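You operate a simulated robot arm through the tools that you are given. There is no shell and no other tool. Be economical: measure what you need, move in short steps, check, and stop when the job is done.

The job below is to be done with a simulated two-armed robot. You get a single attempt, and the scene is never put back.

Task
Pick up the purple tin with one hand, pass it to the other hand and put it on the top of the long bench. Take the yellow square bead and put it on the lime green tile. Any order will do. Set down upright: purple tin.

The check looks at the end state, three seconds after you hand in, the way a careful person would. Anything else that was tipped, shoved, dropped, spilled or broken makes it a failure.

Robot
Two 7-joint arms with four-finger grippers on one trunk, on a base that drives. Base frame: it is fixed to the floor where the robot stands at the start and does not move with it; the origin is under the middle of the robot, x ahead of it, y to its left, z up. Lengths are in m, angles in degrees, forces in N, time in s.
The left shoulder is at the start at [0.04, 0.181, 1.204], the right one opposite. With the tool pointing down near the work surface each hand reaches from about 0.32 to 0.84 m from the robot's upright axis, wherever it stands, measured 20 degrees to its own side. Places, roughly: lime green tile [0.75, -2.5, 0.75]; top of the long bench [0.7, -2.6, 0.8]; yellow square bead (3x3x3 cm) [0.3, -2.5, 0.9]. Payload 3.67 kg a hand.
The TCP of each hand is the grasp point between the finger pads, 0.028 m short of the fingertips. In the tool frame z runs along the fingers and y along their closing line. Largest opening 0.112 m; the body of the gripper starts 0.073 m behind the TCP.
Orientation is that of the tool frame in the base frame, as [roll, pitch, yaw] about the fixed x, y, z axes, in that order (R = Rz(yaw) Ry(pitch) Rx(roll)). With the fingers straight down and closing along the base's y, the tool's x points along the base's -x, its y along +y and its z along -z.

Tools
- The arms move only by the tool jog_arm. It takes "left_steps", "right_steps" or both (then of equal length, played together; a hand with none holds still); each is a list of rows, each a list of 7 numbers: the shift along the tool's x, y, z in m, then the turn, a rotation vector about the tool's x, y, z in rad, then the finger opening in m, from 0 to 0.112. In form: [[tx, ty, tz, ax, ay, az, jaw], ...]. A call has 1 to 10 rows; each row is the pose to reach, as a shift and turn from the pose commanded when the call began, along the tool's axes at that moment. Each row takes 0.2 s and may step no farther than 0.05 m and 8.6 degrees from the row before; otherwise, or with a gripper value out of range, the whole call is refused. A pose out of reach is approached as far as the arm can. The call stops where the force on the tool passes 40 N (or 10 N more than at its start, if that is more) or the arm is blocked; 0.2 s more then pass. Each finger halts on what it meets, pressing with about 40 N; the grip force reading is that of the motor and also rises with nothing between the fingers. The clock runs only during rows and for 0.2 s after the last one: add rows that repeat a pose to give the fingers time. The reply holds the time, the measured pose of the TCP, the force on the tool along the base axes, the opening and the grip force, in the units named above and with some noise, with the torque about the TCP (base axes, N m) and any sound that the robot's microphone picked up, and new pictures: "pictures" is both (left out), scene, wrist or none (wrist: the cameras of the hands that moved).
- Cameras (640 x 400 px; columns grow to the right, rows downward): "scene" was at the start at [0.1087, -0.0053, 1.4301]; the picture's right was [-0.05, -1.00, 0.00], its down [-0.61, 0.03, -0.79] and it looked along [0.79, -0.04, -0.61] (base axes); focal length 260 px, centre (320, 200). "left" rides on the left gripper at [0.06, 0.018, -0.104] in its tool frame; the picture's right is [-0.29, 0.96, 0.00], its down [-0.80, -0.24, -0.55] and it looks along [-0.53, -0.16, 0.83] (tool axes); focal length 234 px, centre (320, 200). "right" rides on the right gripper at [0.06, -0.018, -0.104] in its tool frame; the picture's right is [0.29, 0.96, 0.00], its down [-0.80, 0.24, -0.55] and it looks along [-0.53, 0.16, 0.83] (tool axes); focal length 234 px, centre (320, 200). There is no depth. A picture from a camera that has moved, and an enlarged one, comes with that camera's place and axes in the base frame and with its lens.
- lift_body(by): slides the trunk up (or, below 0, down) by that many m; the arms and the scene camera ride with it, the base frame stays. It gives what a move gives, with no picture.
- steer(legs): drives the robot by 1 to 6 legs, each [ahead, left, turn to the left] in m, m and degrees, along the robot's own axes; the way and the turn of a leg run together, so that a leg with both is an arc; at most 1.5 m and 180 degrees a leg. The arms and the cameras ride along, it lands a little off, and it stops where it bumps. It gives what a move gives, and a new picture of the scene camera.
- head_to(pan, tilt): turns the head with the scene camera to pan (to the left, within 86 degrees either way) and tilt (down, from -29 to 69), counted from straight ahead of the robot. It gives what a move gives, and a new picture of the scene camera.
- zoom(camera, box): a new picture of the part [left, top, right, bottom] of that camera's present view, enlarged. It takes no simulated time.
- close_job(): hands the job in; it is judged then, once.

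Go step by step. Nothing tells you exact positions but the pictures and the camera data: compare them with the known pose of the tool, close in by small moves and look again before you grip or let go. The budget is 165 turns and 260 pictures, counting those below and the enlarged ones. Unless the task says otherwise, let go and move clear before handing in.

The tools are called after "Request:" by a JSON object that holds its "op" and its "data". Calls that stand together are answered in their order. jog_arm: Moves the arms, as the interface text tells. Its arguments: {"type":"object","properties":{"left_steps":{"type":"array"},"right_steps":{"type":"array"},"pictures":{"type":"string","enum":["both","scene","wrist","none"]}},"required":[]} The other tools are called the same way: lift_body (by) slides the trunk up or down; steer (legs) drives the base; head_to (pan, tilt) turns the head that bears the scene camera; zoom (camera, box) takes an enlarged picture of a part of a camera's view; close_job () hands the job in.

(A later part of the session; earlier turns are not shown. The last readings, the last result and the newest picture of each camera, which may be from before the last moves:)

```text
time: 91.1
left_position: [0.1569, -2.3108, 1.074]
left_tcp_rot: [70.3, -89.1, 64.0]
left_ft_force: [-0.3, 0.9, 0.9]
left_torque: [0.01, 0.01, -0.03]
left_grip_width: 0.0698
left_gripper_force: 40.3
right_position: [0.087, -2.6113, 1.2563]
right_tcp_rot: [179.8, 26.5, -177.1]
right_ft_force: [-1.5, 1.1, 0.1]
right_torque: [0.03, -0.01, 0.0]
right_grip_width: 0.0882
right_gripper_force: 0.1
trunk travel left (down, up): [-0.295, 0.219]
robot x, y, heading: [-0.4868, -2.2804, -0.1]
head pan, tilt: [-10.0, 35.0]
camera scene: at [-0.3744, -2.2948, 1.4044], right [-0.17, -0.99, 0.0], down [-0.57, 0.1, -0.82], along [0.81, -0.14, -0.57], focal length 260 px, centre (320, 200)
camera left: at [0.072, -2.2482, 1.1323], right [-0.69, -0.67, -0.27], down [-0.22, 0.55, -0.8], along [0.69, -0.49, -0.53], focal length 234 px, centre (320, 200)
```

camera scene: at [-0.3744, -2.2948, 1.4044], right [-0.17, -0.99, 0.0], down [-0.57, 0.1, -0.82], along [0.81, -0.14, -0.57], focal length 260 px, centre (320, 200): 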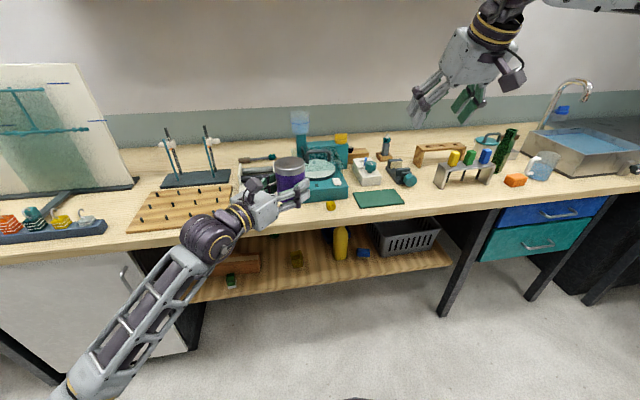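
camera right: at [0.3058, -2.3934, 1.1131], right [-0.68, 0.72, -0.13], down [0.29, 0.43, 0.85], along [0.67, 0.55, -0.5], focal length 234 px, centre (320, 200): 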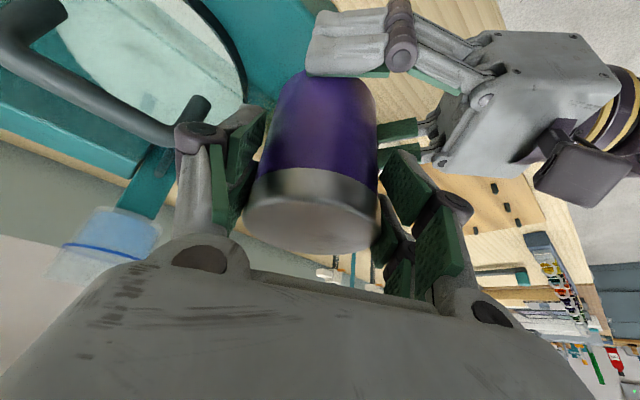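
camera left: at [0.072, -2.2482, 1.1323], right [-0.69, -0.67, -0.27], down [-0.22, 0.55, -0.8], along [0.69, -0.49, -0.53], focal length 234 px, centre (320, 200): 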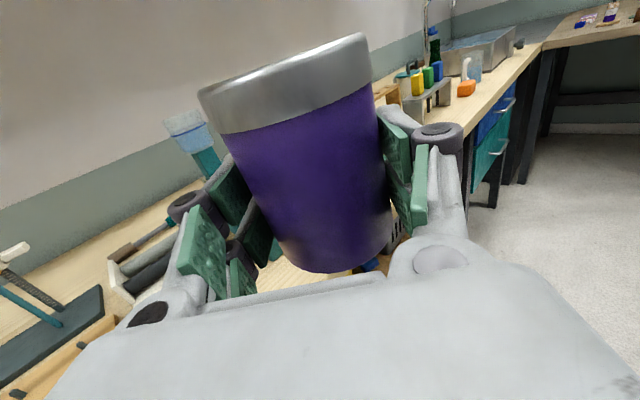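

I lower the trunk 12 cm and drive forward to bring the tin above the free strip.

Request:
{"op": "lift_body", "data": {"by": -0.12}}

Request:
{"op": "steer", "data": {"legs": [[0.18, 0.005, 0]]}}

Request:
{"op": "zoom", "data": {"camera": "left", "box": [0, 0, 640, 400]}}

Request:
{"op": "zoom", "data": {"camera": "scene", "box": [180, 170, 420, 320]}}

```text
time: 92.6
left_position: [0.1571, -2.3116, 0.9542]
left_tcp_rot: [69.0, -89.2, 65.1]
left_ft_force: [0.2, -0.1, 0.3]
left_torque: [-0.01, 0.04, 0.0]
left_grip_width: 0.0699
left_gripper_force: 40.1
right_position: [0.0872, -2.6118, 1.1373]
right_tcp_rot: [179.8, 26.7, -177.2]
right_ft_force: [-0.6, 0.1, -0.8]
right_torque: [0.0, 0.01, -0.01]
right_grip_width: 0.0882
right_gripper_force: 0.0
trunk travel left (down, up): [-0.175, 0.339]
robot x, y, heading: [-0.4841, -2.283, 0.1]
head pan, tilt: [-10.0, 35.0]
```

```text
time: 94.1
left_position: [0.3378, -2.3065, 0.9522]
left_tcp_rot: [75.4, -89.1, 58.7]
left_ft_force: [0.8, -0.1, 0.1]
left_torque: [0.01, 0.01, -0.03]
left_grip_width: 0.07
left_gripper_force: 40.2
right_position: [0.2679, -2.6071, 1.1359]
right_tcp_rot: [179.8, 26.6, -177.0]
right_ft_force: [0.7, -0.5, 0.7]
right_torque: [0.02, 0.04, 0.0]
right_grip_width: 0.0879
right_gripper_force: 0.0
trunk travel left (down, up): [-0.175, 0.339]
robot x, y, heading: [-0.3033, -2.2761, 0.4]
head pan, tilt: [-10.0, 35.0]
camera scene: at [-0.194, -2.2895, 1.285], right [-0.17, -0.99, 0.0], down [-0.57, 0.1, -0.82], along [0.81, -0.14, -0.57], focal length 260 px, centre (320, 200)
```

scene: 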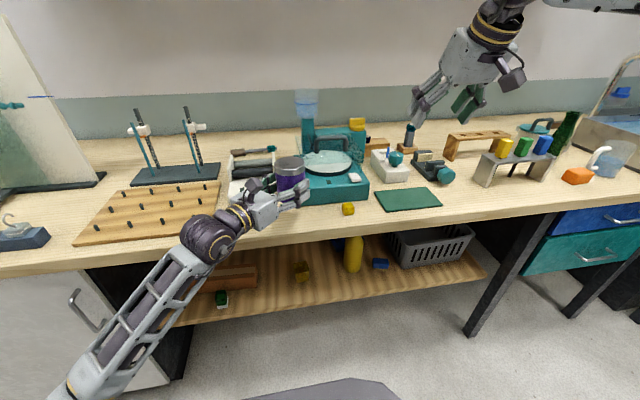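

```text
1.00 times, centred on (320, 200) of left (not enlarged: the box is as wide or as high as the picture)
camera zoom: at [0.2522, -2.2424, 1.0123], right [-0.69, -0.67, -0.27], down [-0.22, 0.55, -0.8], along [0.69, -0.49, -0.53], focal length 234 px, centre (320, 200)
```

zoom: 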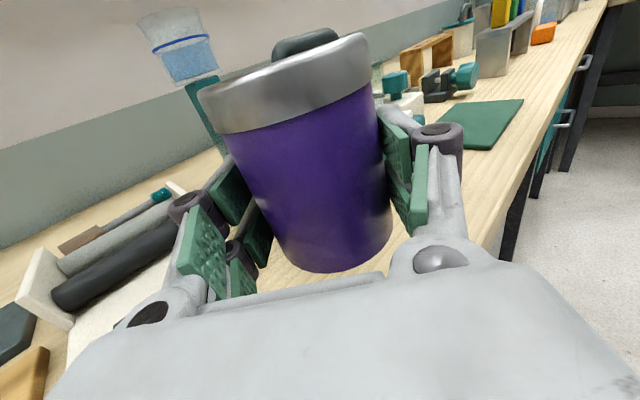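

```text
2.67 times, centred on (300, 245) of scene
camera zoom: at [-0.194, -2.2895, 1.285], right [-0.17, -0.99, 0.0], down [-0.57, 0.1, -0.82], along [0.81, -0.14, -0.57], focal length 693 px, centre (373, 80)
```

zoom: 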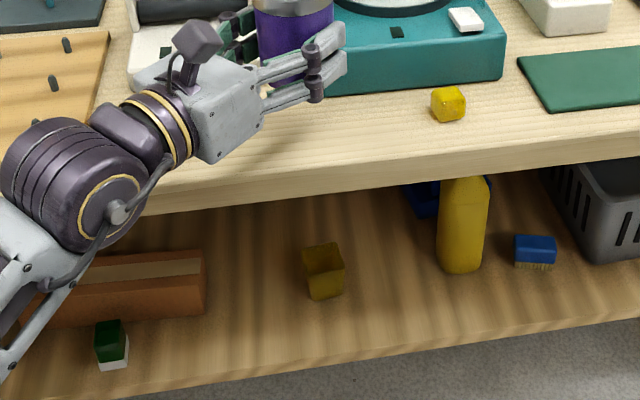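

Edge at x≈0.285, machine front at ≈0.41. I shift the tin 1.4 cm forward, slightly left, and lower to ~2 cm above the bench.

Request:
{"op": "jog_arm", "data": {"left_steps": [[0, -0.016, 0.004, 0, 0, 0, 0.05], [-0.02, -0.016, 0.004, 0, 0, 0, 0.05], [-0.04, -0.016, 0.004, 0, 0, 0, 0.05], [-0.058, -0.016, 0.004, 0, 0, 0, 0.05]]}}

Request:
{"op": "zoom", "data": {"camera": "scene", "box": [180, 130, 420, 280]}}

```text
time: 95.1
left_position: [0.3514, -2.298, 0.9011]
left_tcp_rot: [31.2, -89.0, 103.1]
left_ft_force: [4.8, 0.4, 18.7]
left_torque: [2.04, 1.25, -0.43]
left_grip_width: 0.0699
left_gripper_force: 40.2
right_position: [0.2663, -2.6061, 1.1397]
right_tcp_rot: [179.7, 26.7, -177.1]
right_ft_force: [-0.1, 0.1, 0.2]
right_torque: [0.03, -0.01, 0.01]
right_grip_width: 0.088
right_gripper_force: 0.0
trunk travel left (down, up): [-0.175, 0.339]
robot x, y, heading: [-0.3039, -2.2727, 0.3]
head pan, tilt: [-10.0, 35.0]
camera scene: at [-0.1969, -2.2901, 1.2856], right [-0.17, -0.99, 0.0], down [-0.56, 0.1, -0.82], along [0.81, -0.14, -0.57], focal length 260 px, centre (320, 200)
camera left: at [0.264, -2.2346, 0.9591], right [-0.68, -0.67, -0.28], down [-0.21, 0.55, -0.81], along [0.7, -0.49, -0.52], focal length 234 px, centre (320, 200)
```

scene: 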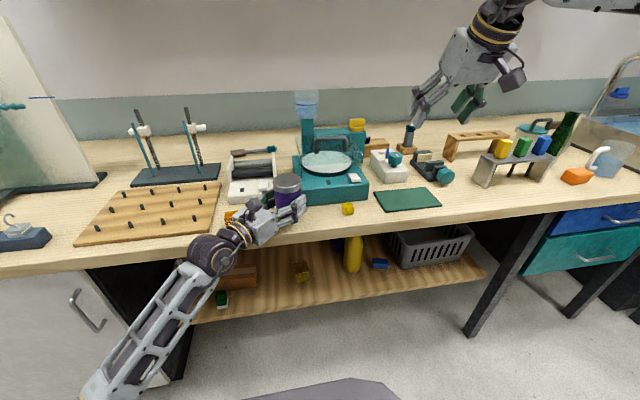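
left: 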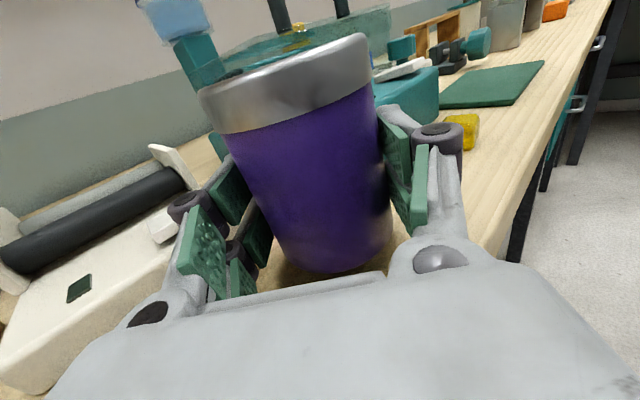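

```text
2.67 times, centred on (300, 205) of scene
camera zoom: at [-0.1969, -2.2901, 1.2856], right [-0.17, -0.99, 0.0], down [-0.56, 0.1, -0.82], along [0.81, -0.14, -0.57], focal length 693 px, centre (373, 187)
```

zoom: 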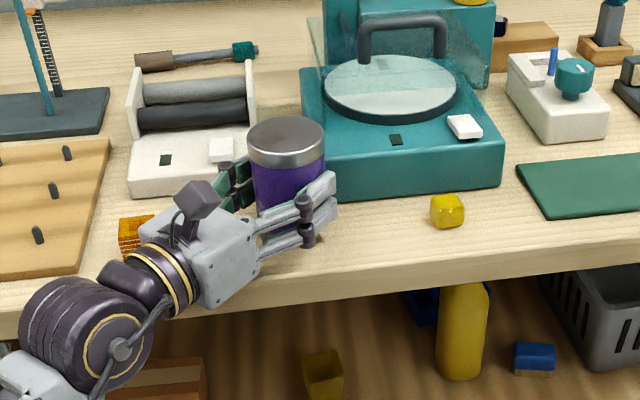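

The contact torque points to the wrist flange touching the bench's front edge, not the tin. A more forward heading of the hand keeps the flange off the bench, so I raise up, back off and turn the whole base 25° left.

Request:
{"op": "lift_body", "data": {"by": 0.08}}

Request:
{"op": "steer", "data": {"legs": [[-0.17, 0, 0], [0, 0, 26]]}}

Request:
{"op": "zoom", "data": {"camera": "left", "box": [0, 0, 640, 400]}}

```text
time: 96.3
left_position: [0.3509, -2.2979, 0.9747]
left_tcp_rot: [74.7, -89.2, 59.5]
left_ft_force: [-1.1, 0.4, -0.8]
left_torque: [0.03, 0.0, 0.02]
left_grip_width: 0.07
left_gripper_force: 40.0
right_position: [0.2666, -2.6054, 1.2182]
right_tcp_rot: [179.7, 26.6, -177.0]
right_ft_force: [-0.5, -0.1, -0.5]
right_torque: [-0.01, -0.01, 0.01]
right_grip_width: 0.088
right_gripper_force: 0.0
trunk travel left (down, up): [-0.255, 0.259]
robot x, y, heading: [-0.3069, -2.2786, 0.3]
head pan, tilt: [-10.0, 35.0]
```

```text
time: 99.2
left_position: [0.1325, -2.0133, 0.9744]
left_tcp_rot: [72.3, -89.2, 87.4]
left_ft_force: [0.0, -0.1, 0.4]
left_torque: [0.01, 0.06, -0.03]
left_grip_width: 0.07
left_gripper_force: 39.8
right_position: [0.1879, -2.3281, 1.2175]
right_tcp_rot: [179.8, 26.5, -151.4]
right_ft_force: [0.2, -0.9, 0.7]
right_torque: [-0.04, 0.0, -0.02]
right_grip_width: 0.088
right_gripper_force: 0.0
trunk travel left (down, up): [-0.255, 0.259]
robot x, y, heading: [-0.4711, -2.2699, 25.8]
head pan, tilt: [-10.0, 35.0]
camera scene: at [-0.3652, -2.2422, 1.3649], right [0.27, -0.96, 0.0], down [-0.55, -0.16, -0.82], along [0.79, 0.22, -0.57], focal length 260 px, centre (320, 200)
```

scene: 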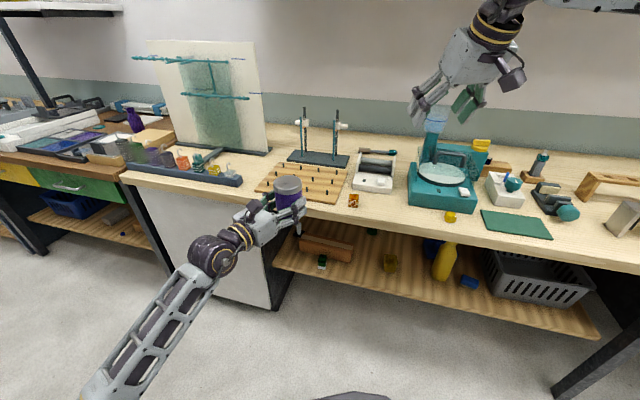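

```text
1.00 times, centred on (320, 200) of left (not enlarged: the box is as wide or as high as the picture)
camera zoom: at [0.0271, -1.9932, 1.0337], right [-0.33, -0.9, -0.27], down [-0.44, 0.4, -0.8], along [0.84, -0.15, -0.53], focal length 234 px, centre (320, 200)
```

zoom: 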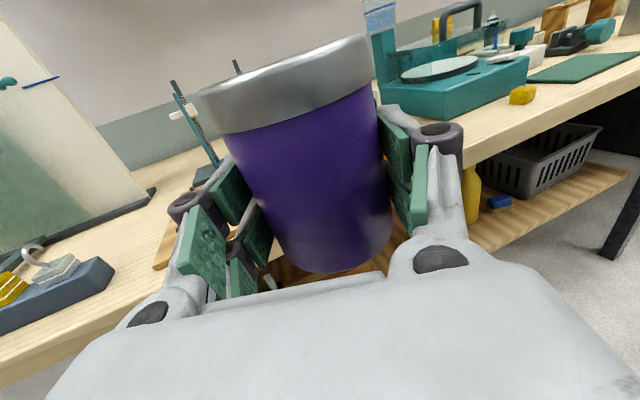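

The hand now heads −20°. I drive so the left TCP comes over (0.352, −2.302).

Request:
{"op": "steer", "data": {"legs": [[0.0, -0.355, 0], [0.072, 0, 0]]}}

Request:
{"op": "zoom", "data": {"camera": "left", "box": [0, 0, 640, 400]}}

```text
time: 102.1
left_position: [0.3486, -2.3014, 0.9726]
left_tcp_rot: [78.5, -89.1, 81.2]
left_ft_force: [0.2, 0.0, -0.8]
left_torque: [0.01, -0.01, 0.0]
left_grip_width: 0.07
left_gripper_force: 39.8
right_position: [0.406, -2.6161, 1.2159]
right_tcp_rot: [179.7, 26.5, -151.6]
right_ft_force: [0.4, 0.5, -0.4]
right_torque: [0.02, 0.01, 0.01]
right_grip_width: 0.0883
right_gripper_force: 0.0
trunk travel left (down, up): [-0.255, 0.259]
robot x, y, heading: [-0.2536, -2.5651, 25.6]
head pan, tilt: [-10.0, 35.0]
camera scene: at [-0.1472, -2.5298, 1.3647], right [0.27, -0.96, 0.0], down [-0.55, -0.15, -0.82], along [0.79, 0.22, -0.58], focal length 260 px, centre (320, 200)
```

scene: 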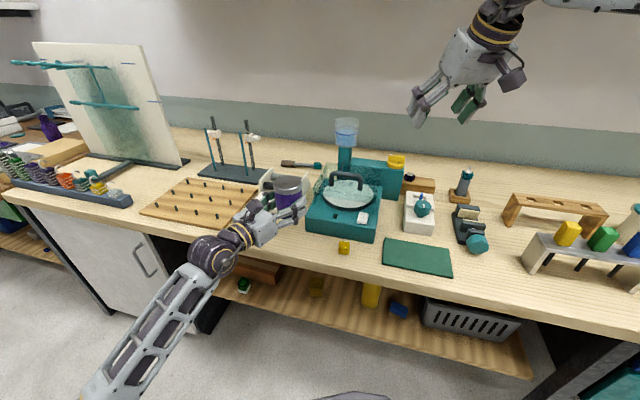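

```text
1.00 times, centred on (320, 200) of left (not enlarged: the box is as wide or as high as the picture)
camera zoom: at [0.245, -2.2813, 1.0328], right [-0.33, -0.9, -0.27], down [-0.44, 0.41, -0.8], along [0.83, -0.15, -0.53], focal length 234 px, centre (320, 200)
```

zoom: 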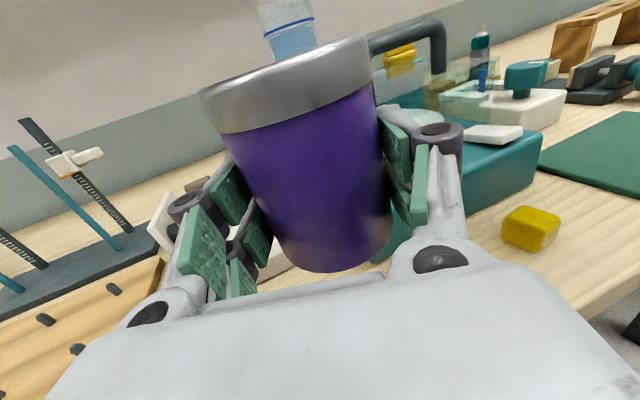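

Position is right. I lower to just above the bench.

Request:
{"op": "jog_arm", "data": {"left_steps": [[-0.025, 0, 0.003, 0, 0, 0, 0.05], [-0.05, 0, 0.003, 0, 0, 0, 0.05], [-0.07, 0, 0.003, 0, 0, 0, 0.05], [-0.08, 0, 0.003, 0, 0, 0, 0.05], [-0.085, 0, 0.003, 0, 0, 0, 0.05]], "pictures": "wrist"}}

Request:
{"op": "zoom", "data": {"camera": "scene", "box": [180, 150, 420, 300]}}

```text
time: 103.3
left_position: [0.3499, -2.3041, 0.8888]
left_tcp_rot: [73.7, -89.2, 86.0]
left_ft_force: [-0.2, -0.7, 0.0]
left_torque: [0.01, 0.03, 0.03]
left_grip_width: 0.0698
left_gripper_force: 39.8
right_position: [0.4046, -2.6163, 1.2174]
right_tcp_rot: [179.8, 26.6, -151.6]
right_ft_force: [0.2, 0.4, 0.0]
right_torque: [-0.01, 0.02, 0.01]
right_grip_width: 0.088
right_gripper_force: 0.1
trunk travel left (down, up): [-0.255, 0.259]
robot x, y, heading: [-0.2543, -2.5631, 25.7]
head pan, tilt: [-10.0, 35.0]
camera left: at [0.2465, -2.2836, 0.9479], right [-0.33, -0.9, -0.27], down [-0.44, 0.41, -0.8], along [0.84, -0.15, -0.53], focal length 234 px, centre (320, 200)
```

left: 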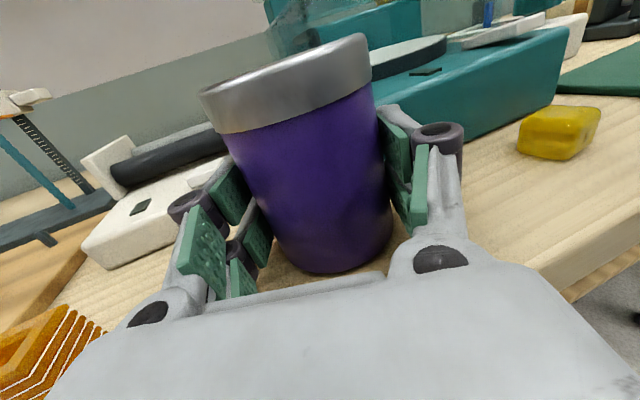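

```text
2.67 times, centred on (300, 225) of scene
camera zoom: at [-0.1488, -2.53, 1.3649], right [0.27, -0.96, 0.0], down [-0.55, -0.15, -0.82], along [0.79, 0.22, -0.57], focal length 693 px, centre (373, 133)
```

zoom: 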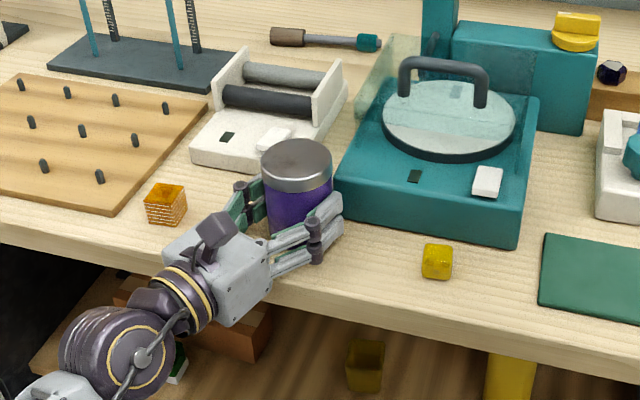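

Clear all round, no contact force. I descend in millimetre steps to touch down.

Request:
{"op": "jog_arm", "data": {"left_steps": [[-0.004, 0, 0, 0, 0, 0, 0.05], [-0.008, 0, 0, 0, 0, 0, 0.05], [-0.012, 0, 0, 0, 0, 0, 0.05], [-0.015, 0, 0, 0, 0, 0, 0.05]], "pictures": "wrist"}}

```text
time: 104.3
left_position: [0.3504, -2.3033, 0.8805]
left_tcp_rot: [29.1, -89.0, 130.6]
left_ft_force: [5.9, 3.5, 30.4]
left_torque: [1.03, -0.96, -0.02]
left_grip_width: 0.0707
left_gripper_force: 40.0
right_position: [0.4025, -2.6172, 1.2191]
right_tcp_rot: [179.7, 26.7, -151.5]
right_ft_force: [0.6, -1.3, 0.0]
right_torque: [0.01, 0.0, 0.02]
right_grip_width: 0.0879
right_gripper_force: 0.0
trunk travel left (down, up): [-0.255, 0.259]
robot x, y, heading: [-0.2537, -2.5608, 25.4]
head pan, tilt: [-10.0, 35.0]
camera left: at [0.2451, -2.2837, 0.9388], right [-0.33, -0.9, -0.28], down [-0.43, 0.41, -0.81], along [0.84, -0.14, -0.52], focal length 234 px, centre (320, 200)
```

left: 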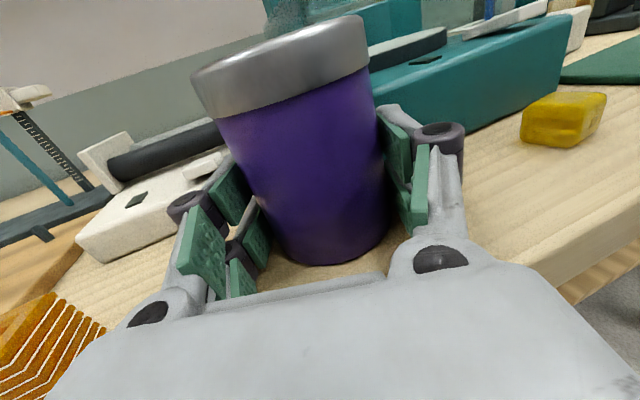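

The tin has touched down. I unload the pressing force slightly before opening.

Request:
{"op": "jog_arm", "data": {"left_steps": [[0.004, 0, 0, 0, 0, 0, 0.05], [0.005, 0, 0, 0, 0, 0, 0.05]], "pictures": "none"}}

```text
time: 104.9
left_position: [0.3503, -2.3043, 0.8799]
left_tcp_rot: [64.3, -89.2, 95.6]
left_ft_force: [7.3, 4.2, 19.9]
left_torque: [0.42, -1.14, 0.11]
left_grip_width: 0.07
left_gripper_force: 40.0
right_position: [0.4026, -2.6165, 1.2179]
right_tcp_rot: [179.8, 26.7, -151.5]
right_ft_force: [-0.2, 0.1, -0.6]
right_torque: [-0.02, 0.04, 0.02]
right_grip_width: 0.088
right_gripper_force: 0.1
trunk travel left (down, up): [-0.255, 0.259]
robot x, y, heading: [-0.2567, -2.559, 25.6]
head pan, tilt: [-10.0, 35.0]
```

Request:
{"op": "jog_arm", "data": {"left_steps": [[0.003, 0, 0, 0, 0, 0, 0.05], [0.004, 0, 0, 0, 0, 0, 0.05]], "pictures": "none"}}

```text
time: 105.5
left_position: [0.3501, -2.3052, 0.8814]
left_tcp_rot: [92.3, -89.1, 67.3]
left_ft_force: [0.1, 2.5, 4.1]
left_torque: [0.14, -0.21, 0.13]
left_grip_width: 0.0699
left_gripper_force: 39.9
right_position: [0.4042, -2.6159, 1.2168]
right_tcp_rot: [179.8, 26.6, -151.6]
right_ft_force: [0.6, 0.3, 0.4]
right_torque: [-0.03, -0.02, 0.03]
right_grip_width: 0.0879
right_gripper_force: 0.1
trunk travel left (down, up): [-0.255, 0.259]
robot x, y, heading: [-0.2557, -2.5623, 25.6]
head pan, tilt: [-10.0, 35.0]
```

The tin now rests with a 4 N residual. I open gently to 0.09 and look before withdrawing.

Request:
{"op": "jog_arm", "data": {"left_steps": [[0, 0, 0, 0, 0, 0, 0.074], [0, 0, 0, 0, 0, 0, 0.08], [0, 0, 0, 0, 0, 0, 0.088], [0, 0, 0, 0, 0, 0, 0.088]], "pictures": "wrist"}}

Request:
{"op": "zoom", "data": {"camera": "scene", "box": [200, 150, 392, 270]}}

```text
time: 106.5
left_position: [0.3513, -2.3048, 0.8826]
left_tcp_rot: [72.9, -89.2, 86.8]
left_ft_force: [0.3, 0.3, -0.1]
left_torque: [0.0, 0.03, -0.02]
left_grip_width: 0.0882
left_gripper_force: 0.2
right_position: [0.4032, -2.6169, 1.2181]
right_tcp_rot: [179.9, 26.5, -151.6]
right_ft_force: [0.2, 1.3, -0.2]
right_torque: [-0.03, 0.03, -0.02]
right_grip_width: 0.0881
right_gripper_force: 0.2
trunk travel left (down, up): [-0.255, 0.259]
robot x, y, heading: [-0.2575, -2.5623, 25.9]
head pan, tilt: [-10.0, 35.0]
camera left: at [0.2465, -2.284, 0.9427], right [-0.33, -0.9, -0.27], down [-0.44, 0.41, -0.8], along [0.84, -0.15, -0.53], focal length 234 px, centre (320, 200)
```

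left: 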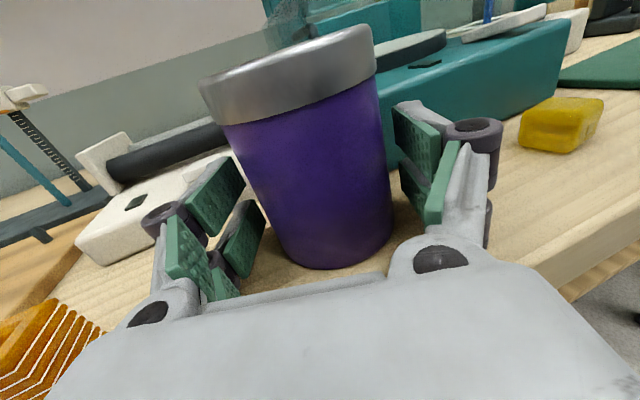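

```text
3.33 times, centred on (296, 210) of scene
camera zoom: at [-0.1492, -2.5302, 1.3649], right [0.27, -0.96, 0.0], down [-0.55, -0.15, -0.82], along [0.79, 0.22, -0.57], focal length 867 px, centre (400, 167)
```

zoom: 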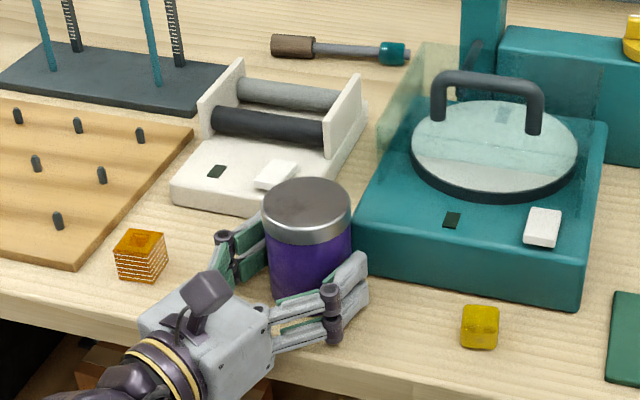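

The tin stands upright on the bench. I withdraw the left hand straight back.

Request:
{"op": "jog_arm", "data": {"left_steps": [[0, 0, -0.015, 0, 0, 0, 0.09], [0, 0, -0.05, 0, 0, 0, 0.09], [0, 0, -0.095, 0, 0, 0, 0.09], [0, 0, -0.14, 0, 0, 0, 0.09], [0.04, 0, -0.15, 0, 0, 0, 0.09], [0.08, 0, -0.15, 0, 0, 0, 0.09]], "pictures": "scene"}}

Request:
{"op": "zoom", "data": {"camera": "scene", "box": [200, 150, 440, 300]}}

```text
time: 107.9
left_position: [0.212, -2.2517, 0.9623]
left_tcp_rot: [72.9, -89.2, 86.8]
left_ft_force: [-0.3, -0.5, 0.4]
left_torque: [-0.01, 0.04, -0.01]
left_grip_width: 0.0901
left_gripper_force: 0.2
right_position: [0.4043, -2.6178, 1.2173]
right_tcp_rot: [179.7, 26.6, -151.7]
right_ft_force: [0.2, -0.3, -0.4]
right_torque: [0.01, 0.0, -0.01]
right_grip_width: 0.0883
right_gripper_force: 0.1
trunk travel left (down, up): [-0.255, 0.259]
robot x, y, heading: [-0.2564, -2.5615, 25.5]
head pan, tilt: [-10.0, 35.0]
camera scene: at [-0.1492, -2.5303, 1.3649], right [0.27, -0.96, 0.0], down [-0.55, -0.15, -0.82], along [0.79, 0.22, -0.57], focal length 260 px, centre (320, 200)
```

scene: 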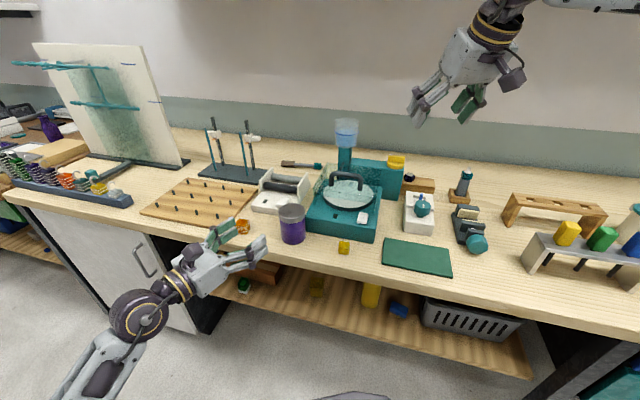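

```text
2.67 times, centred on (320, 225) of scene
camera zoom: at [-0.1492, -2.5303, 1.3649], right [0.27, -0.96, 0.0], down [-0.55, -0.15, -0.82], along [0.79, 0.22, -0.57], focal length 693 px, centre (320, 133)
```

zoom: 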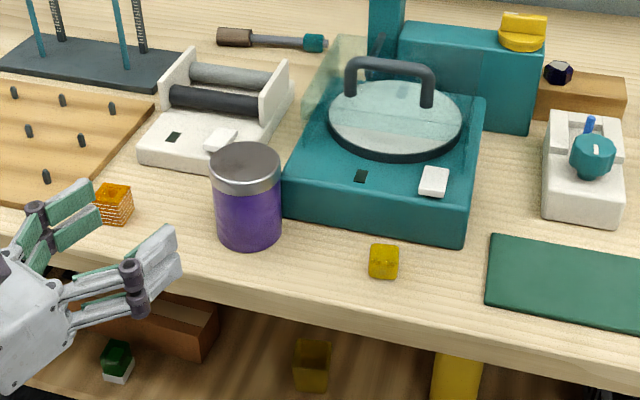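

The tin stands well. The listed tile position (0.75, −2.5) lies right behind the machine's tall back, hidden from the head camera, so I look with the right wrist camera.

Request:
{"op": "zoom", "data": {"camera": "right", "box": [0, 0, 640, 400]}}

```text
1.00 times, centred on (320, 200) of right (not enlarged: the box is as wide or as high as the picture)
camera zoom: at [0.3257, -2.6798, 1.2839], right [-0.68, 0.72, -0.13], down [0.29, 0.43, 0.85], along [0.67, 0.55, -0.51], focal length 234 px, centre (320, 200)
```

zoom: 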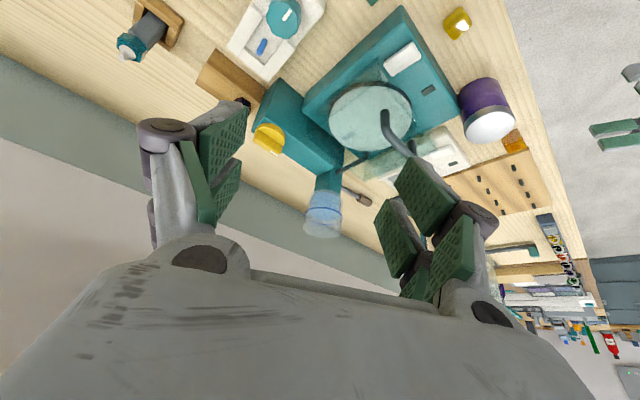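

The spot right behind the machine housing is still hidden. I raise the trunk 25 cm to look over it.

Request:
{"op": "lift_body", "data": {"by": 0.25}}

Request:
{"op": "zoom", "data": {"camera": "right", "box": [60, 0, 540, 300]}}

Request:
{"op": "zoom", "data": {"camera": "scene", "box": [0, 0, 640, 400]}}

```text
time: 110.5
left_position: [0.2107, -2.2519, 1.2131]
left_tcp_rot: [73.0, -89.3, 86.7]
left_ft_force: [0.2, -0.3, -0.2]
left_torque: [0.0, 0.01, 0.01]
left_grip_width: 0.0902
left_gripper_force: 0.0
right_position: [0.4044, -2.6157, 1.4659]
right_tcp_rot: [179.8, 26.7, -151.6]
right_ft_force: [0.7, -1.1, -0.2]
right_torque: [0.0, -0.02, 0.0]
right_grip_width: 0.0882
right_gripper_force: 0.1
trunk travel left (down, up): [-0.505, 0.009]
robot x, y, heading: [-0.2554, -2.5605, 25.6]
head pan, tilt: [-10.0, 35.0]
```

```text
1.33 times, centred on (300, 150) of right
camera zoom: at [0.3257, -2.6797, 1.5335], right [-0.68, 0.72, -0.13], down [0.3, 0.43, 0.85], along [0.67, 0.55, -0.51], focal length 312 px, centre (347, 267)
```

zoom: 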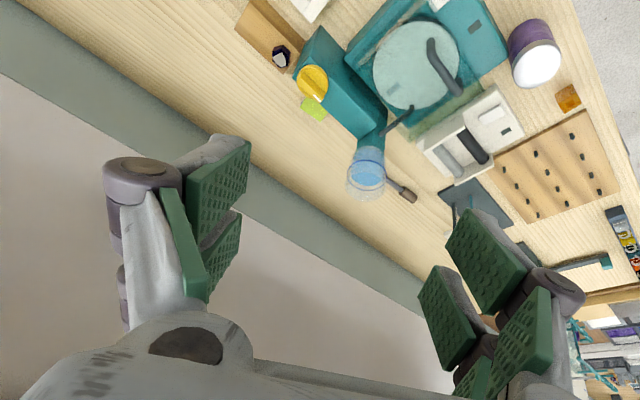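

```text
1.00 times, centred on (320, 200) of scene (not enlarged: the box is as wide or as high as the picture)
camera zoom: at [-0.1491, -2.5302, 1.6146], right [0.27, -0.96, 0.0], down [-0.55, -0.15, -0.82], along [0.79, 0.22, -0.57], focal length 260 px, centre (320, 200)
```

zoom: 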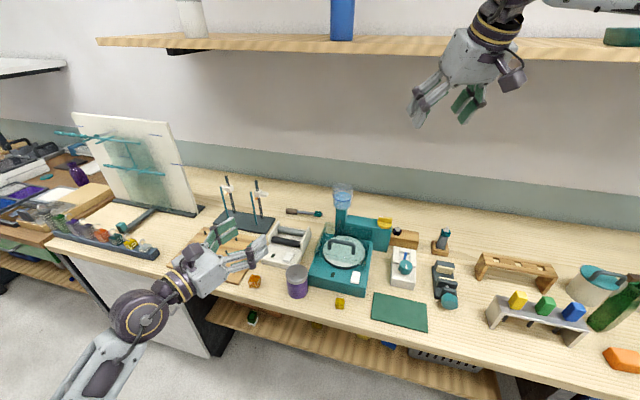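

Found it: the lime-green tile lies behind the machine at about (0.76, −2.49). First I turn the base straight again; with the trunk up, both hands clear everything.

Request:
{"op": "steer", "data": {"legs": [[-0.1, 0, -25.6]]}}

Request:
{"op": "zoom", "data": {"camera": "right", "box": [0, 0, 640, 400]}}

```text
time: 112.3
left_position: [0.2023, -2.5057, 1.2117]
left_tcp_rot: [74.5, -89.1, 59.5]
left_ft_force: [-0.1, 0.1, -0.1]
left_torque: [-0.02, -0.02, 0.01]
left_grip_width: 0.0898
left_gripper_force: 0.1
right_position: [0.2204, -2.9166, 1.4662]
right_tcp_rot: [179.8, 26.6, -177.2]
right_ft_force: [0.0, -0.4, -1.4]
right_torque: [-0.01, 0.0, -0.01]
right_grip_width: 0.0882
right_gripper_force: 0.0
trunk travel left (down, up): [-0.505, 0.009]
robot x, y, heading: [-0.3533, -2.5843, 0.2]
head pan, tilt: [-10.0, 35.0]
camera scene: at [-0.2414, -2.6, 1.6144], right [-0.17, -0.98, 0.0], down [-0.57, 0.1, -0.82], along [0.81, -0.14, -0.57], focal length 260 px, centre (320, 200)
```

scene: 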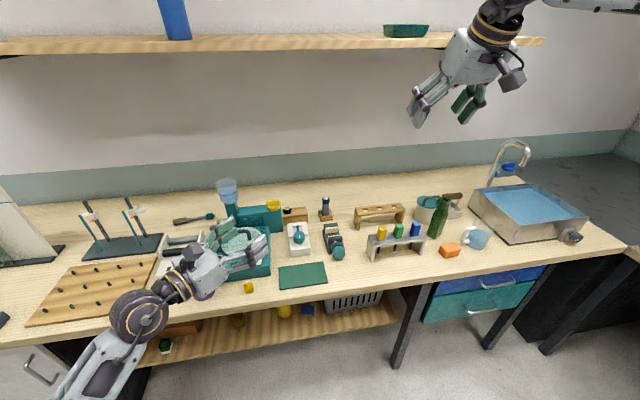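

```text
1.00 times, centred on (320, 200) of right (not enlarged: the box is as wide or as high as the picture)
camera zoom: at [0.1213, -2.9406, 1.533], right [-0.31, 0.94, -0.13], down [0.45, 0.26, 0.85], along [0.84, 0.2, -0.51], focal length 234 px, centre (320, 200)
```

zoom: 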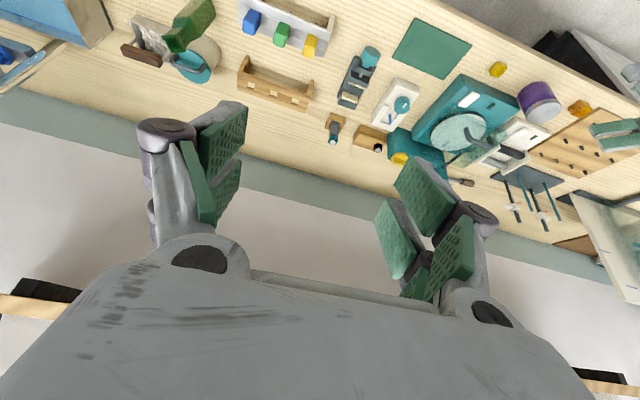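

I tuck the left hand back along its axis, then slide the base left so the bead comes in front of the right hand.

Request:
{"op": "jog_arm", "data": {"left_steps": [[0.01, 0, -0.04, 0, 0, 0, 0.09], [0.02, 0, -0.08, 0, 0, 0, 0.09], [0.03, 0, -0.12, 0, 0, 0, 0.09], [0.04, 0, -0.16, 0, 0, 0, 0.09], [0.05, 0, -0.2, 0, 0, 0, 0.09]], "pictures": "none"}}

Request:
{"op": "steer", "data": {"legs": [[0, 0.32, 0]]}}

```text
time: 113.5
left_position: [0.0739, -2.3555, 1.2535]
left_tcp_rot: [63.4, -89.2, 70.7]
left_ft_force: [-0.2, 0.3, -0.3]
left_torque: [0.04, -0.01, -0.01]
left_grip_width: 0.0903
left_gripper_force: 0.1
left hand out of reach, approached as far as the arm can: row 5
right_position: [0.2184, -2.918, 1.4679]
right_tcp_rot: [179.8, 26.8, -177.2]
right_ft_force: [1.3, 0.2, -0.2]
right_torque: [-0.02, 0.01, -0.04]
right_grip_width: 0.0879
right_gripper_force: 0.0
trunk travel left (down, up): [-0.505, 0.009]
robot x, y, heading: [-0.353, -2.5834, 0.2]
head pan, tilt: [-10.0, 35.0]
```

```text
time: 115.7
left_position: [0.0746, -2.0395, 1.2545]
left_tcp_rot: [70.1, -89.2, 63.9]
left_ft_force: [-0.4, -0.6, 0.3]
left_torque: [-0.01, -0.01, 0.01]
left_grip_width: 0.0899
left_gripper_force: 0.1
right_position: [0.2187, -2.6015, 1.4659]
right_tcp_rot: [179.6, 26.6, -177.4]
right_ft_force: [0.0, -1.4, -0.2]
right_torque: [0.0, -0.02, 0.0]
right_grip_width: 0.0881
right_gripper_force: 0.1
trunk travel left (down, up): [-0.505, 0.009]
robot x, y, heading: [-0.3513, -2.2666, 0.0]
head pan, tilt: [-10.0, 35.0]
camera scene: at [-0.2425, -2.2845, 1.6145], right [-0.17, -0.98, 0.0], down [-0.57, 0.1, -0.82], along [0.81, -0.14, -0.57], focal length 260 px, centre (320, 200)
```

scene: 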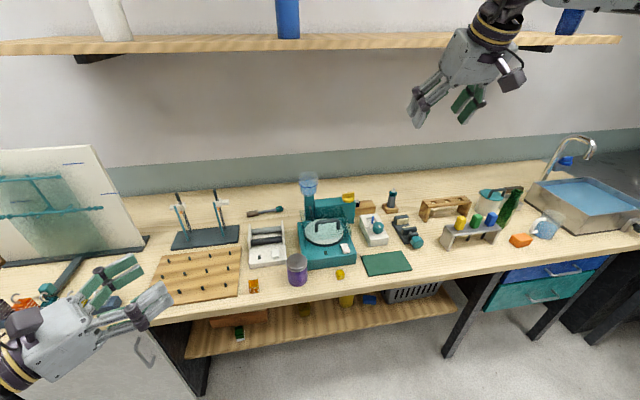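

I straighten the right hand to vertical and lower the trunk 20 cm.

Request:
{"op": "jog_arm", "data": {"right_steps": [[0, 0, 0, 0, 0.12, 0, 0.088], [0, 0, 0, 0, 0.24, 0, 0.088], [0, 0, 0, 0, 0.36, 0, 0.088], [0, 0, 0, 0, 0.466, 0, 0.088]], "pictures": "none"}}

Request:
{"op": "lift_body", "data": {"by": -0.25}}

Request:
{"op": "jog_arm", "data": {"right_steps": [[-0.03, 0.03, 0.01, 0, 0, 0, 0.08], [-0.06, 0.06, 0.03, 0, 0, 0, 0.08], [-0.09, 0.09, 0.05, 0, 0, 0, 0.08], [-0.12, 0.12, 0.07, 0, 0, 0, 0.08], [-0.132, 0.14, 0.1, 0, 0, 0, 0.08], [-0.132, 0.14, 0.14, 0, 0, 0, 0.08]]}}

```text
time: 116.7
left_position: [0.076, -2.0366, 1.2545]
left_tcp_rot: [69.9, -89.1, 64.1]
left_ft_force: [0.6, 0.0, -0.3]
left_torque: [0.0, 0.0, -0.03]
left_grip_width: 0.0901
left_gripper_force: 0.1
right_position: [0.2201, -2.5989, 1.4664]
right_tcp_rot: [179.7, -0.3, -177.1]
right_ft_force: [0.1, -0.5, 0.0]
right_torque: [0.0, 0.01, 0.01]
right_grip_width: 0.0881
right_gripper_force: 0.0
trunk travel left (down, up): [-0.505, 0.009]
robot x, y, heading: [-0.3493, -2.2681, -0.1]
head pan, tilt: [-10.0, 35.0]
```

```text
time: 119.3
left_position: [0.0762, -2.0376, 1.0038]
left_tcp_rot: [66.4, -89.1, 67.5]
left_ft_force: [0.2, 0.7, 0.1]
left_torque: [-0.01, 0.01, 0.01]
left_grip_width: 0.09
left_gripper_force: 0.1
right_position: [0.2188, -2.5996, 1.2185]
right_tcp_rot: [179.8, 0.0, -177.0]
right_ft_force: [-0.4, 0.3, 1.0]
right_torque: [-0.01, -0.02, -0.04]
right_grip_width: 0.0879
right_gripper_force: 0.0
trunk travel left (down, up): [-0.255, 0.259]
robot x, y, heading: [-0.3509, -2.2695, 0.1]
head pan, tilt: [-10.0, 35.0]
```

```text
time: 120.7
left_position: [0.0768, -2.0373, 1.0039]
left_tcp_rot: [69.6, -89.1, 64.2]
left_ft_force: [1.0, -0.2, -0.3]
left_torque: [-0.01, -0.01, 0.0]
left_grip_width: 0.09
left_gripper_force: 0.1
right_position: [0.3131, -2.4728, 1.0727]
right_tcp_rot: [179.7, 0.0, -177.2]
right_ft_force: [0.2, -0.5, -0.3]
right_torque: [0.0, 0.04, 0.02]
right_grip_width: 0.08
right_gripper_force: 0.0
right hand out of reach, approached as far as the arm can: row 4, 5, 6
trunk travel left (down, up): [-0.255, 0.259]
robot x, y, heading: [-0.3523, -2.2634, -0.0]
head pan, tilt: [-10.0, 35.0]
camera scene: at [-0.2417, -2.282, 1.3649], right [-0.17, -0.98, 0.0], down [-0.57, 0.1, -0.82], along [0.81, -0.14, -0.57], focal length 260 px, centre (320, 200)
camera right: at [0.255, -2.4936, 1.1772], right [-0.34, 0.94, 0.01], down [0.78, 0.28, 0.56], along [0.52, 0.19, -0.83], focal length 234 px, centre (320, 200)
```

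scene: 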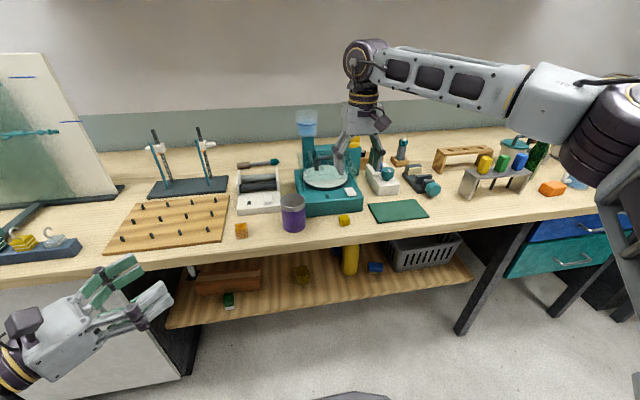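
right: 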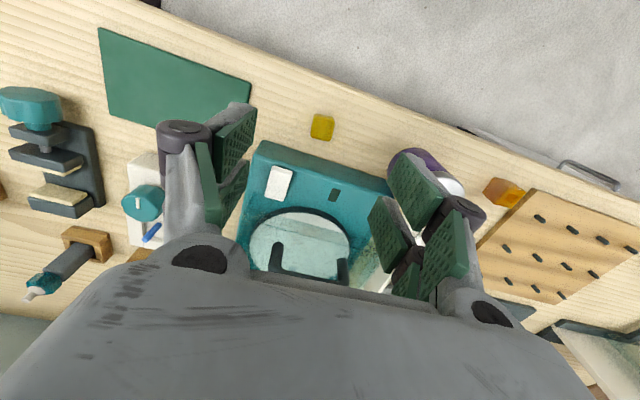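

With this yaw the arm reaches only ~0.67 m ahead, so I creep the base forward 10 cm; the bead is at about (0.345, −2.46).

Request:
{"op": "steer", "data": {"legs": [[0.1, 0, 0]]}}

Request:
{"op": "jog_arm", "data": {"right_steps": [[0.035, 0, 0.03, 0, 0, 0, 0.07], [0.065, 0.004, 0.06, 0, 0, 0, 0.07], [0.072, 0.008, 0.09, 0, 0, 0, 0.07]], "pictures": "wrist"}}

```text
time: 121.8
left_position: [0.1765, -2.0386, 1.0043]
left_tcp_rot: [69.7, -89.1, 64.0]
left_ft_force: [0.7, -0.3, -0.4]
left_torque: [-0.03, 0.01, -0.03]
left_grip_width: 0.0901
left_gripper_force: 0.0
right_position: [0.4143, -2.473, 1.0731]
right_tcp_rot: [179.8, 0.0, -177.2]
right_ft_force: [0.2, 0.2, 0.1]
right_torque: [-0.03, 0.0, -0.02]
right_grip_width: 0.0801
right_gripper_force: 0.1
trunk travel left (down, up): [-0.255, 0.259]
robot x, y, heading: [-0.2508, -2.2668, 0.1]
head pan, tilt: [-10.0, 35.0]
camera scene: at [-0.1406, -2.2818, 1.3649], right [-0.17, -0.98, 0.0], down [-0.57, 0.1, -0.82], along [0.81, -0.14, -0.57], focal length 260 px, centre (320, 200)
```

scene: 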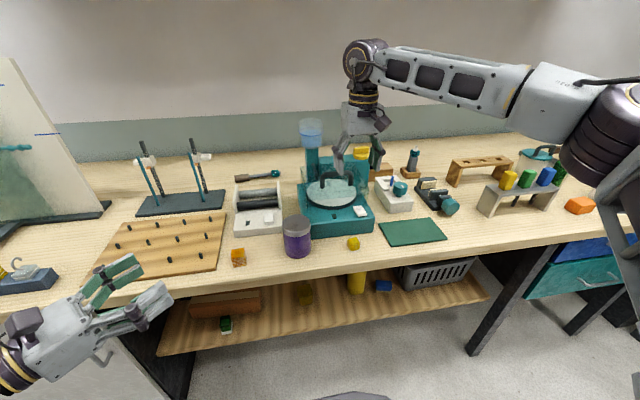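

```text
time: 122.6
left_position: [0.1769, -2.037, 1.0046]
left_tcp_rot: [68.1, -89.1, 65.8]
left_ft_force: [0.7, -0.5, 0.1]
left_torque: [0.02, -0.01, 0.02]
left_grip_width: 0.0901
left_gripper_force: 0.2
right_position: [0.3437, -2.4661, 0.9826]
right_tcp_rot: [179.7, 0.1, -177.2]
right_ft_force: [0.0, -0.3, -0.1]
right_torque: [-0.04, 0.01, 0.01]
right_grip_width: 0.07
right_gripper_force: 0.0
trunk travel left (down, up): [-0.255, 0.259]
robot x, y, heading: [-0.2542, -2.2638, -0.0]
head pan, tilt: [-10.0, 35.0]
camera right: at [0.2846, -2.4878, 1.0865], right [-0.34, 0.94, 0.0], down [0.78, 0.28, 0.56], along [0.52, 0.19, -0.83], focal length 234 px, centre (320, 200)
```

right: 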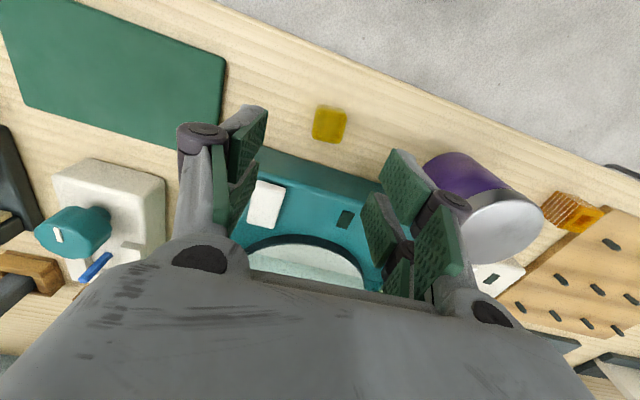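

The bead is slightly left of the grip line. I correct and descend 6 cm, then look.

Request:
{"op": "jog_arm", "data": {"right_steps": [[0.003, 0.008, 0.01, 0, 0, 0.05, 0.06], [0.003, 0.008, 0.035, 0, 0, -0.08, 0.06], [0.003, 0.008, 0.06, 0, 0, -0.1, 0.06]], "pictures": "wrist"}}

```text
time: 123.4
left_position: [0.176, -2.0366, 1.0033]
left_tcp_rot: [68.4, -89.1, 65.5]
left_ft_force: [-0.4, -0.5, -0.1]
left_torque: [0.0, -0.01, 0.0]
left_grip_width: 0.09
left_gripper_force: 0.1
right_position: [0.3398, -2.4608, 0.9252]
right_tcp_rot: [179.7, 0.0, -171.5]
right_ft_force: [-0.1, -0.4, 0.1]
right_torque: [0.03, 0.0, 0.0]
right_grip_width: 0.0601
right_gripper_force: 0.0
trunk travel left (down, up): [-0.255, 0.259]
robot x, y, heading: [-0.2455, -2.2653, -0.1]
head pan, tilt: [-10.0, 35.0]
camera right: at [0.2836, -2.4877, 1.0287], right [-0.43, 0.9, 0.0], down [0.75, 0.35, 0.56], along [0.5, 0.24, -0.83], focal length 234 px, centre (320, 200)
```

right: 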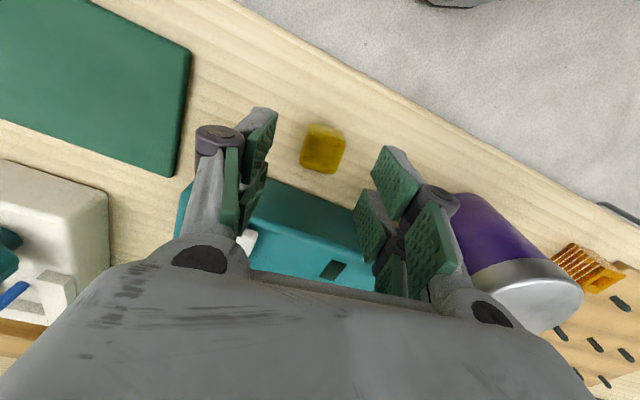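

The bead is centred. I descend to grip depth, just off the bench.

Request:
{"op": "jog_arm", "data": {"right_steps": [[-0.002, 0.003, 0.015, 0, 0, 0, 0.06], [-0.002, 0.003, 0.03, 0, 0, 0, 0.06], [-0.002, 0.003, 0.04, 0, 0, 0, 0.06], [-0.002, 0.003, 0.0435, 0, 0, 0, 0.06]], "pictures": "wrist"}}

```text
time: 124.4
left_position: [0.1763, -2.0356, 1.004]
left_tcp_rot: [67.3, -89.1, 66.7]
left_ft_force: [0.4, -0.6, 0.3]
left_torque: [0.0, 0.01, 0.03]
left_grip_width: 0.0899
left_gripper_force: 0.0
right_position: [0.3397, -2.4565, 0.8802]
right_tcp_rot: [179.7, 0.1, -171.4]
right_ft_force: [-0.7, 0.2, -0.7]
right_torque: [-0.02, 0.02, 0.02]
right_grip_width: 0.0598
right_gripper_force: 0.1
trunk travel left (down, up): [-0.255, 0.259]
robot x, y, heading: [-0.2494, -2.2648, -0.0]
head pan, tilt: [-10.0, 35.0]
camera right: at [0.2841, -2.4829, 0.9841], right [-0.43, 0.9, 0.0], down [0.75, 0.35, 0.56], along [0.5, 0.24, -0.83], focal length 234 px, centre (320, 200)
```

right: 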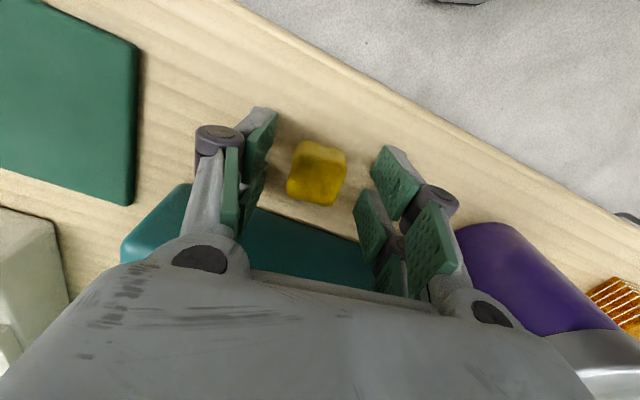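

The bead is squarely between the pads. I close.

Request:
{"op": "jog_arm", "data": {"right_steps": [[0, 0, 0, 0, 0, 0, 0.045], [0, 0, 0, 0, 0, 0, 0.035], [0, 0, 0, 0, 0, 0, 0.015], [0, 0, 0, 0, 0, 0, 0.015], [0, 0, 0, 0, 0, 0, 0.015]], "pictures": "wrist"}}

```text
time: 125.6
left_position: [0.1741, -2.0377, 1.0042]
left_tcp_rot: [67.5, -89.0, 66.5]
left_ft_force: [-0.4, -0.5, -0.1]
left_torque: [0.02, 0.02, 0.0]
left_grip_width: 0.09
left_gripper_force: 0.0
right_position: [0.34, -2.4569, 0.8801]
right_tcp_rot: [179.7, 0.1, -171.4]
right_ft_force: [0.4, 0.3, -0.1]
right_torque: [0.02, -0.01, -0.02]
right_grip_width: 0.0293
right_gripper_force: 40.3
trunk travel left (down, up): [-0.255, 0.259]
robot x, y, heading: [-0.2514, -2.2638, 0.1]
head pan, tilt: [-10.0, 35.0]
camera right: at [0.284, -2.4829, 0.9843], right [-0.43, 0.9, 0.0], down [0.75, 0.35, 0.56], along [0.5, 0.24, -0.83], focal length 234 px, centre (320, 200)
```

right: 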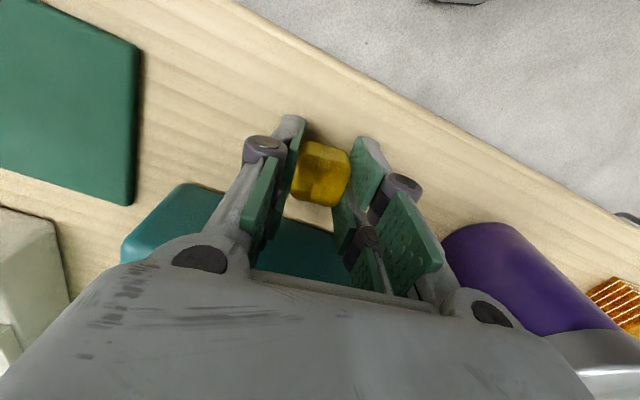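

Bead gripped (0.029 m). I lift it straight up.

Request:
{"op": "jog_arm", "data": {"right_steps": [[0, 0, -0.03, 0, 0, 0, 0.015], [0, 0, -0.075, 0, 0, 0, 0.015], [0, 0, -0.12, 0, 0, 0, 0.015], [0, 0, -0.165, 0, 0, 0, 0.015], [0, 0, -0.21, 0, 0, 0, 0.015], [0, 0, -0.255, 0, 0, 0, 0.015], [0, 0, -0.3, 0, 0, 0, 0.015]]}}

```text
time: 127.2
left_position: [0.1771, -2.0375, 1.0045]
left_tcp_rot: [67.3, -89.1, 66.6]
left_ft_force: [-0.3, 0.1, -0.1]
left_torque: [-0.04, 0.0, 0.01]
left_grip_width: 0.0902
left_gripper_force: 0.0
right_position: [0.3407, -2.4571, 1.1797]
right_tcp_rot: [179.6, -0.1, -171.4]
right_ft_force: [0.4, 0.2, -1.0]
right_torque: [-0.03, 0.02, 0.01]
right_grip_width: 0.0294
right_gripper_force: 40.0
trunk travel left (down, up): [-0.255, 0.259]
robot x, y, heading: [-0.2523, -2.265, 0.2]
head pan, tilt: [-10.0, 35.0]
camera scene: at [-0.1416, -2.2817, 1.3649], right [-0.17, -0.98, 0.0], down [-0.57, 0.1, -0.82], along [0.81, -0.14, -0.57], focal length 260 px, centre (320, 200)
camera right: at [0.2849, -2.4832, 1.2843], right [-0.43, 0.9, 0.0], down [0.75, 0.35, 0.55], along [0.5, 0.24, -0.83], focal length 234 px, centre (320, 200)
```

scene: 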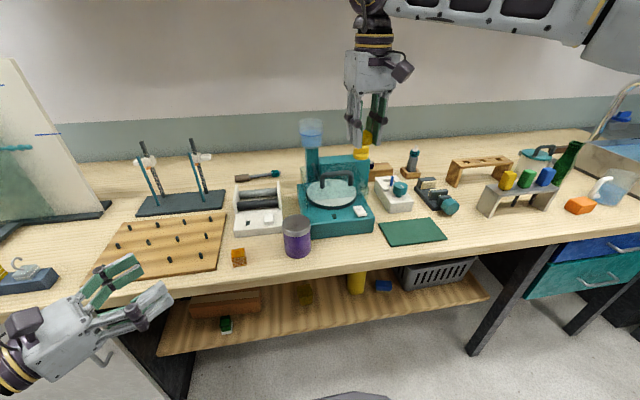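
right: 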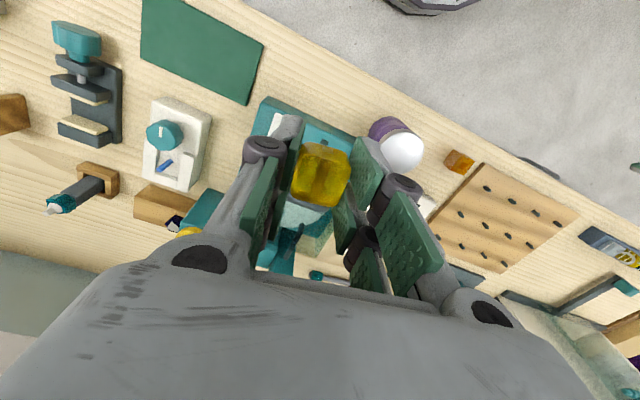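

The bead is held. Before driving close to the bench I check the left arm's surroundings.

Request:
{"op": "head_to", "data": {"pan": 40, "tilt": 50}}

```text
time: 128.4
left_position: [0.1763, -2.0381, 1.0035]
left_tcp_rot: [67.4, -89.1, 66.4]
left_ft_force: [0.4, -0.2, -0.6]
left_torque: [0.0, 0.03, -0.02]
left_grip_width: 0.0901
left_gripper_force: 0.0
right_position: [0.3392, -2.4567, 1.1794]
right_tcp_rot: [179.7, 0.0, -171.5]
right_ft_force: [-0.4, -0.4, -0.8]
right_torque: [-0.01, 0.0, 0.01]
right_grip_width: 0.0291
right_gripper_force: 39.8
trunk travel left (down, up): [-0.255, 0.259]
robot x, y, heading: [-0.2481, -2.2639, 0.1]
head pan, tilt: [40.0, 50.0]
camera scene: at [-0.1692, -2.2171, 1.3432], right [0.64, -0.77, 0.0], down [-0.59, -0.49, -0.64], along [0.49, 0.41, -0.77], focal length 260 px, centre (320, 200)
```

scene: 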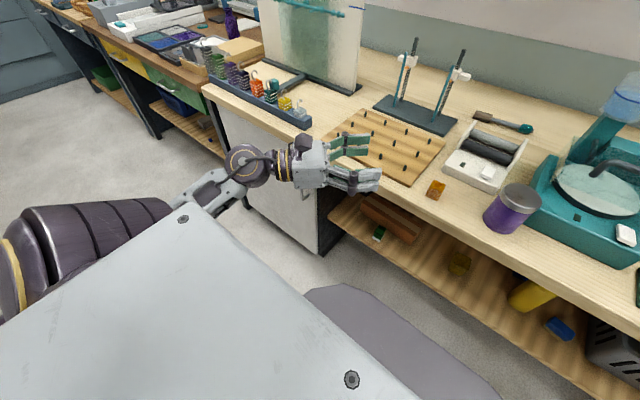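

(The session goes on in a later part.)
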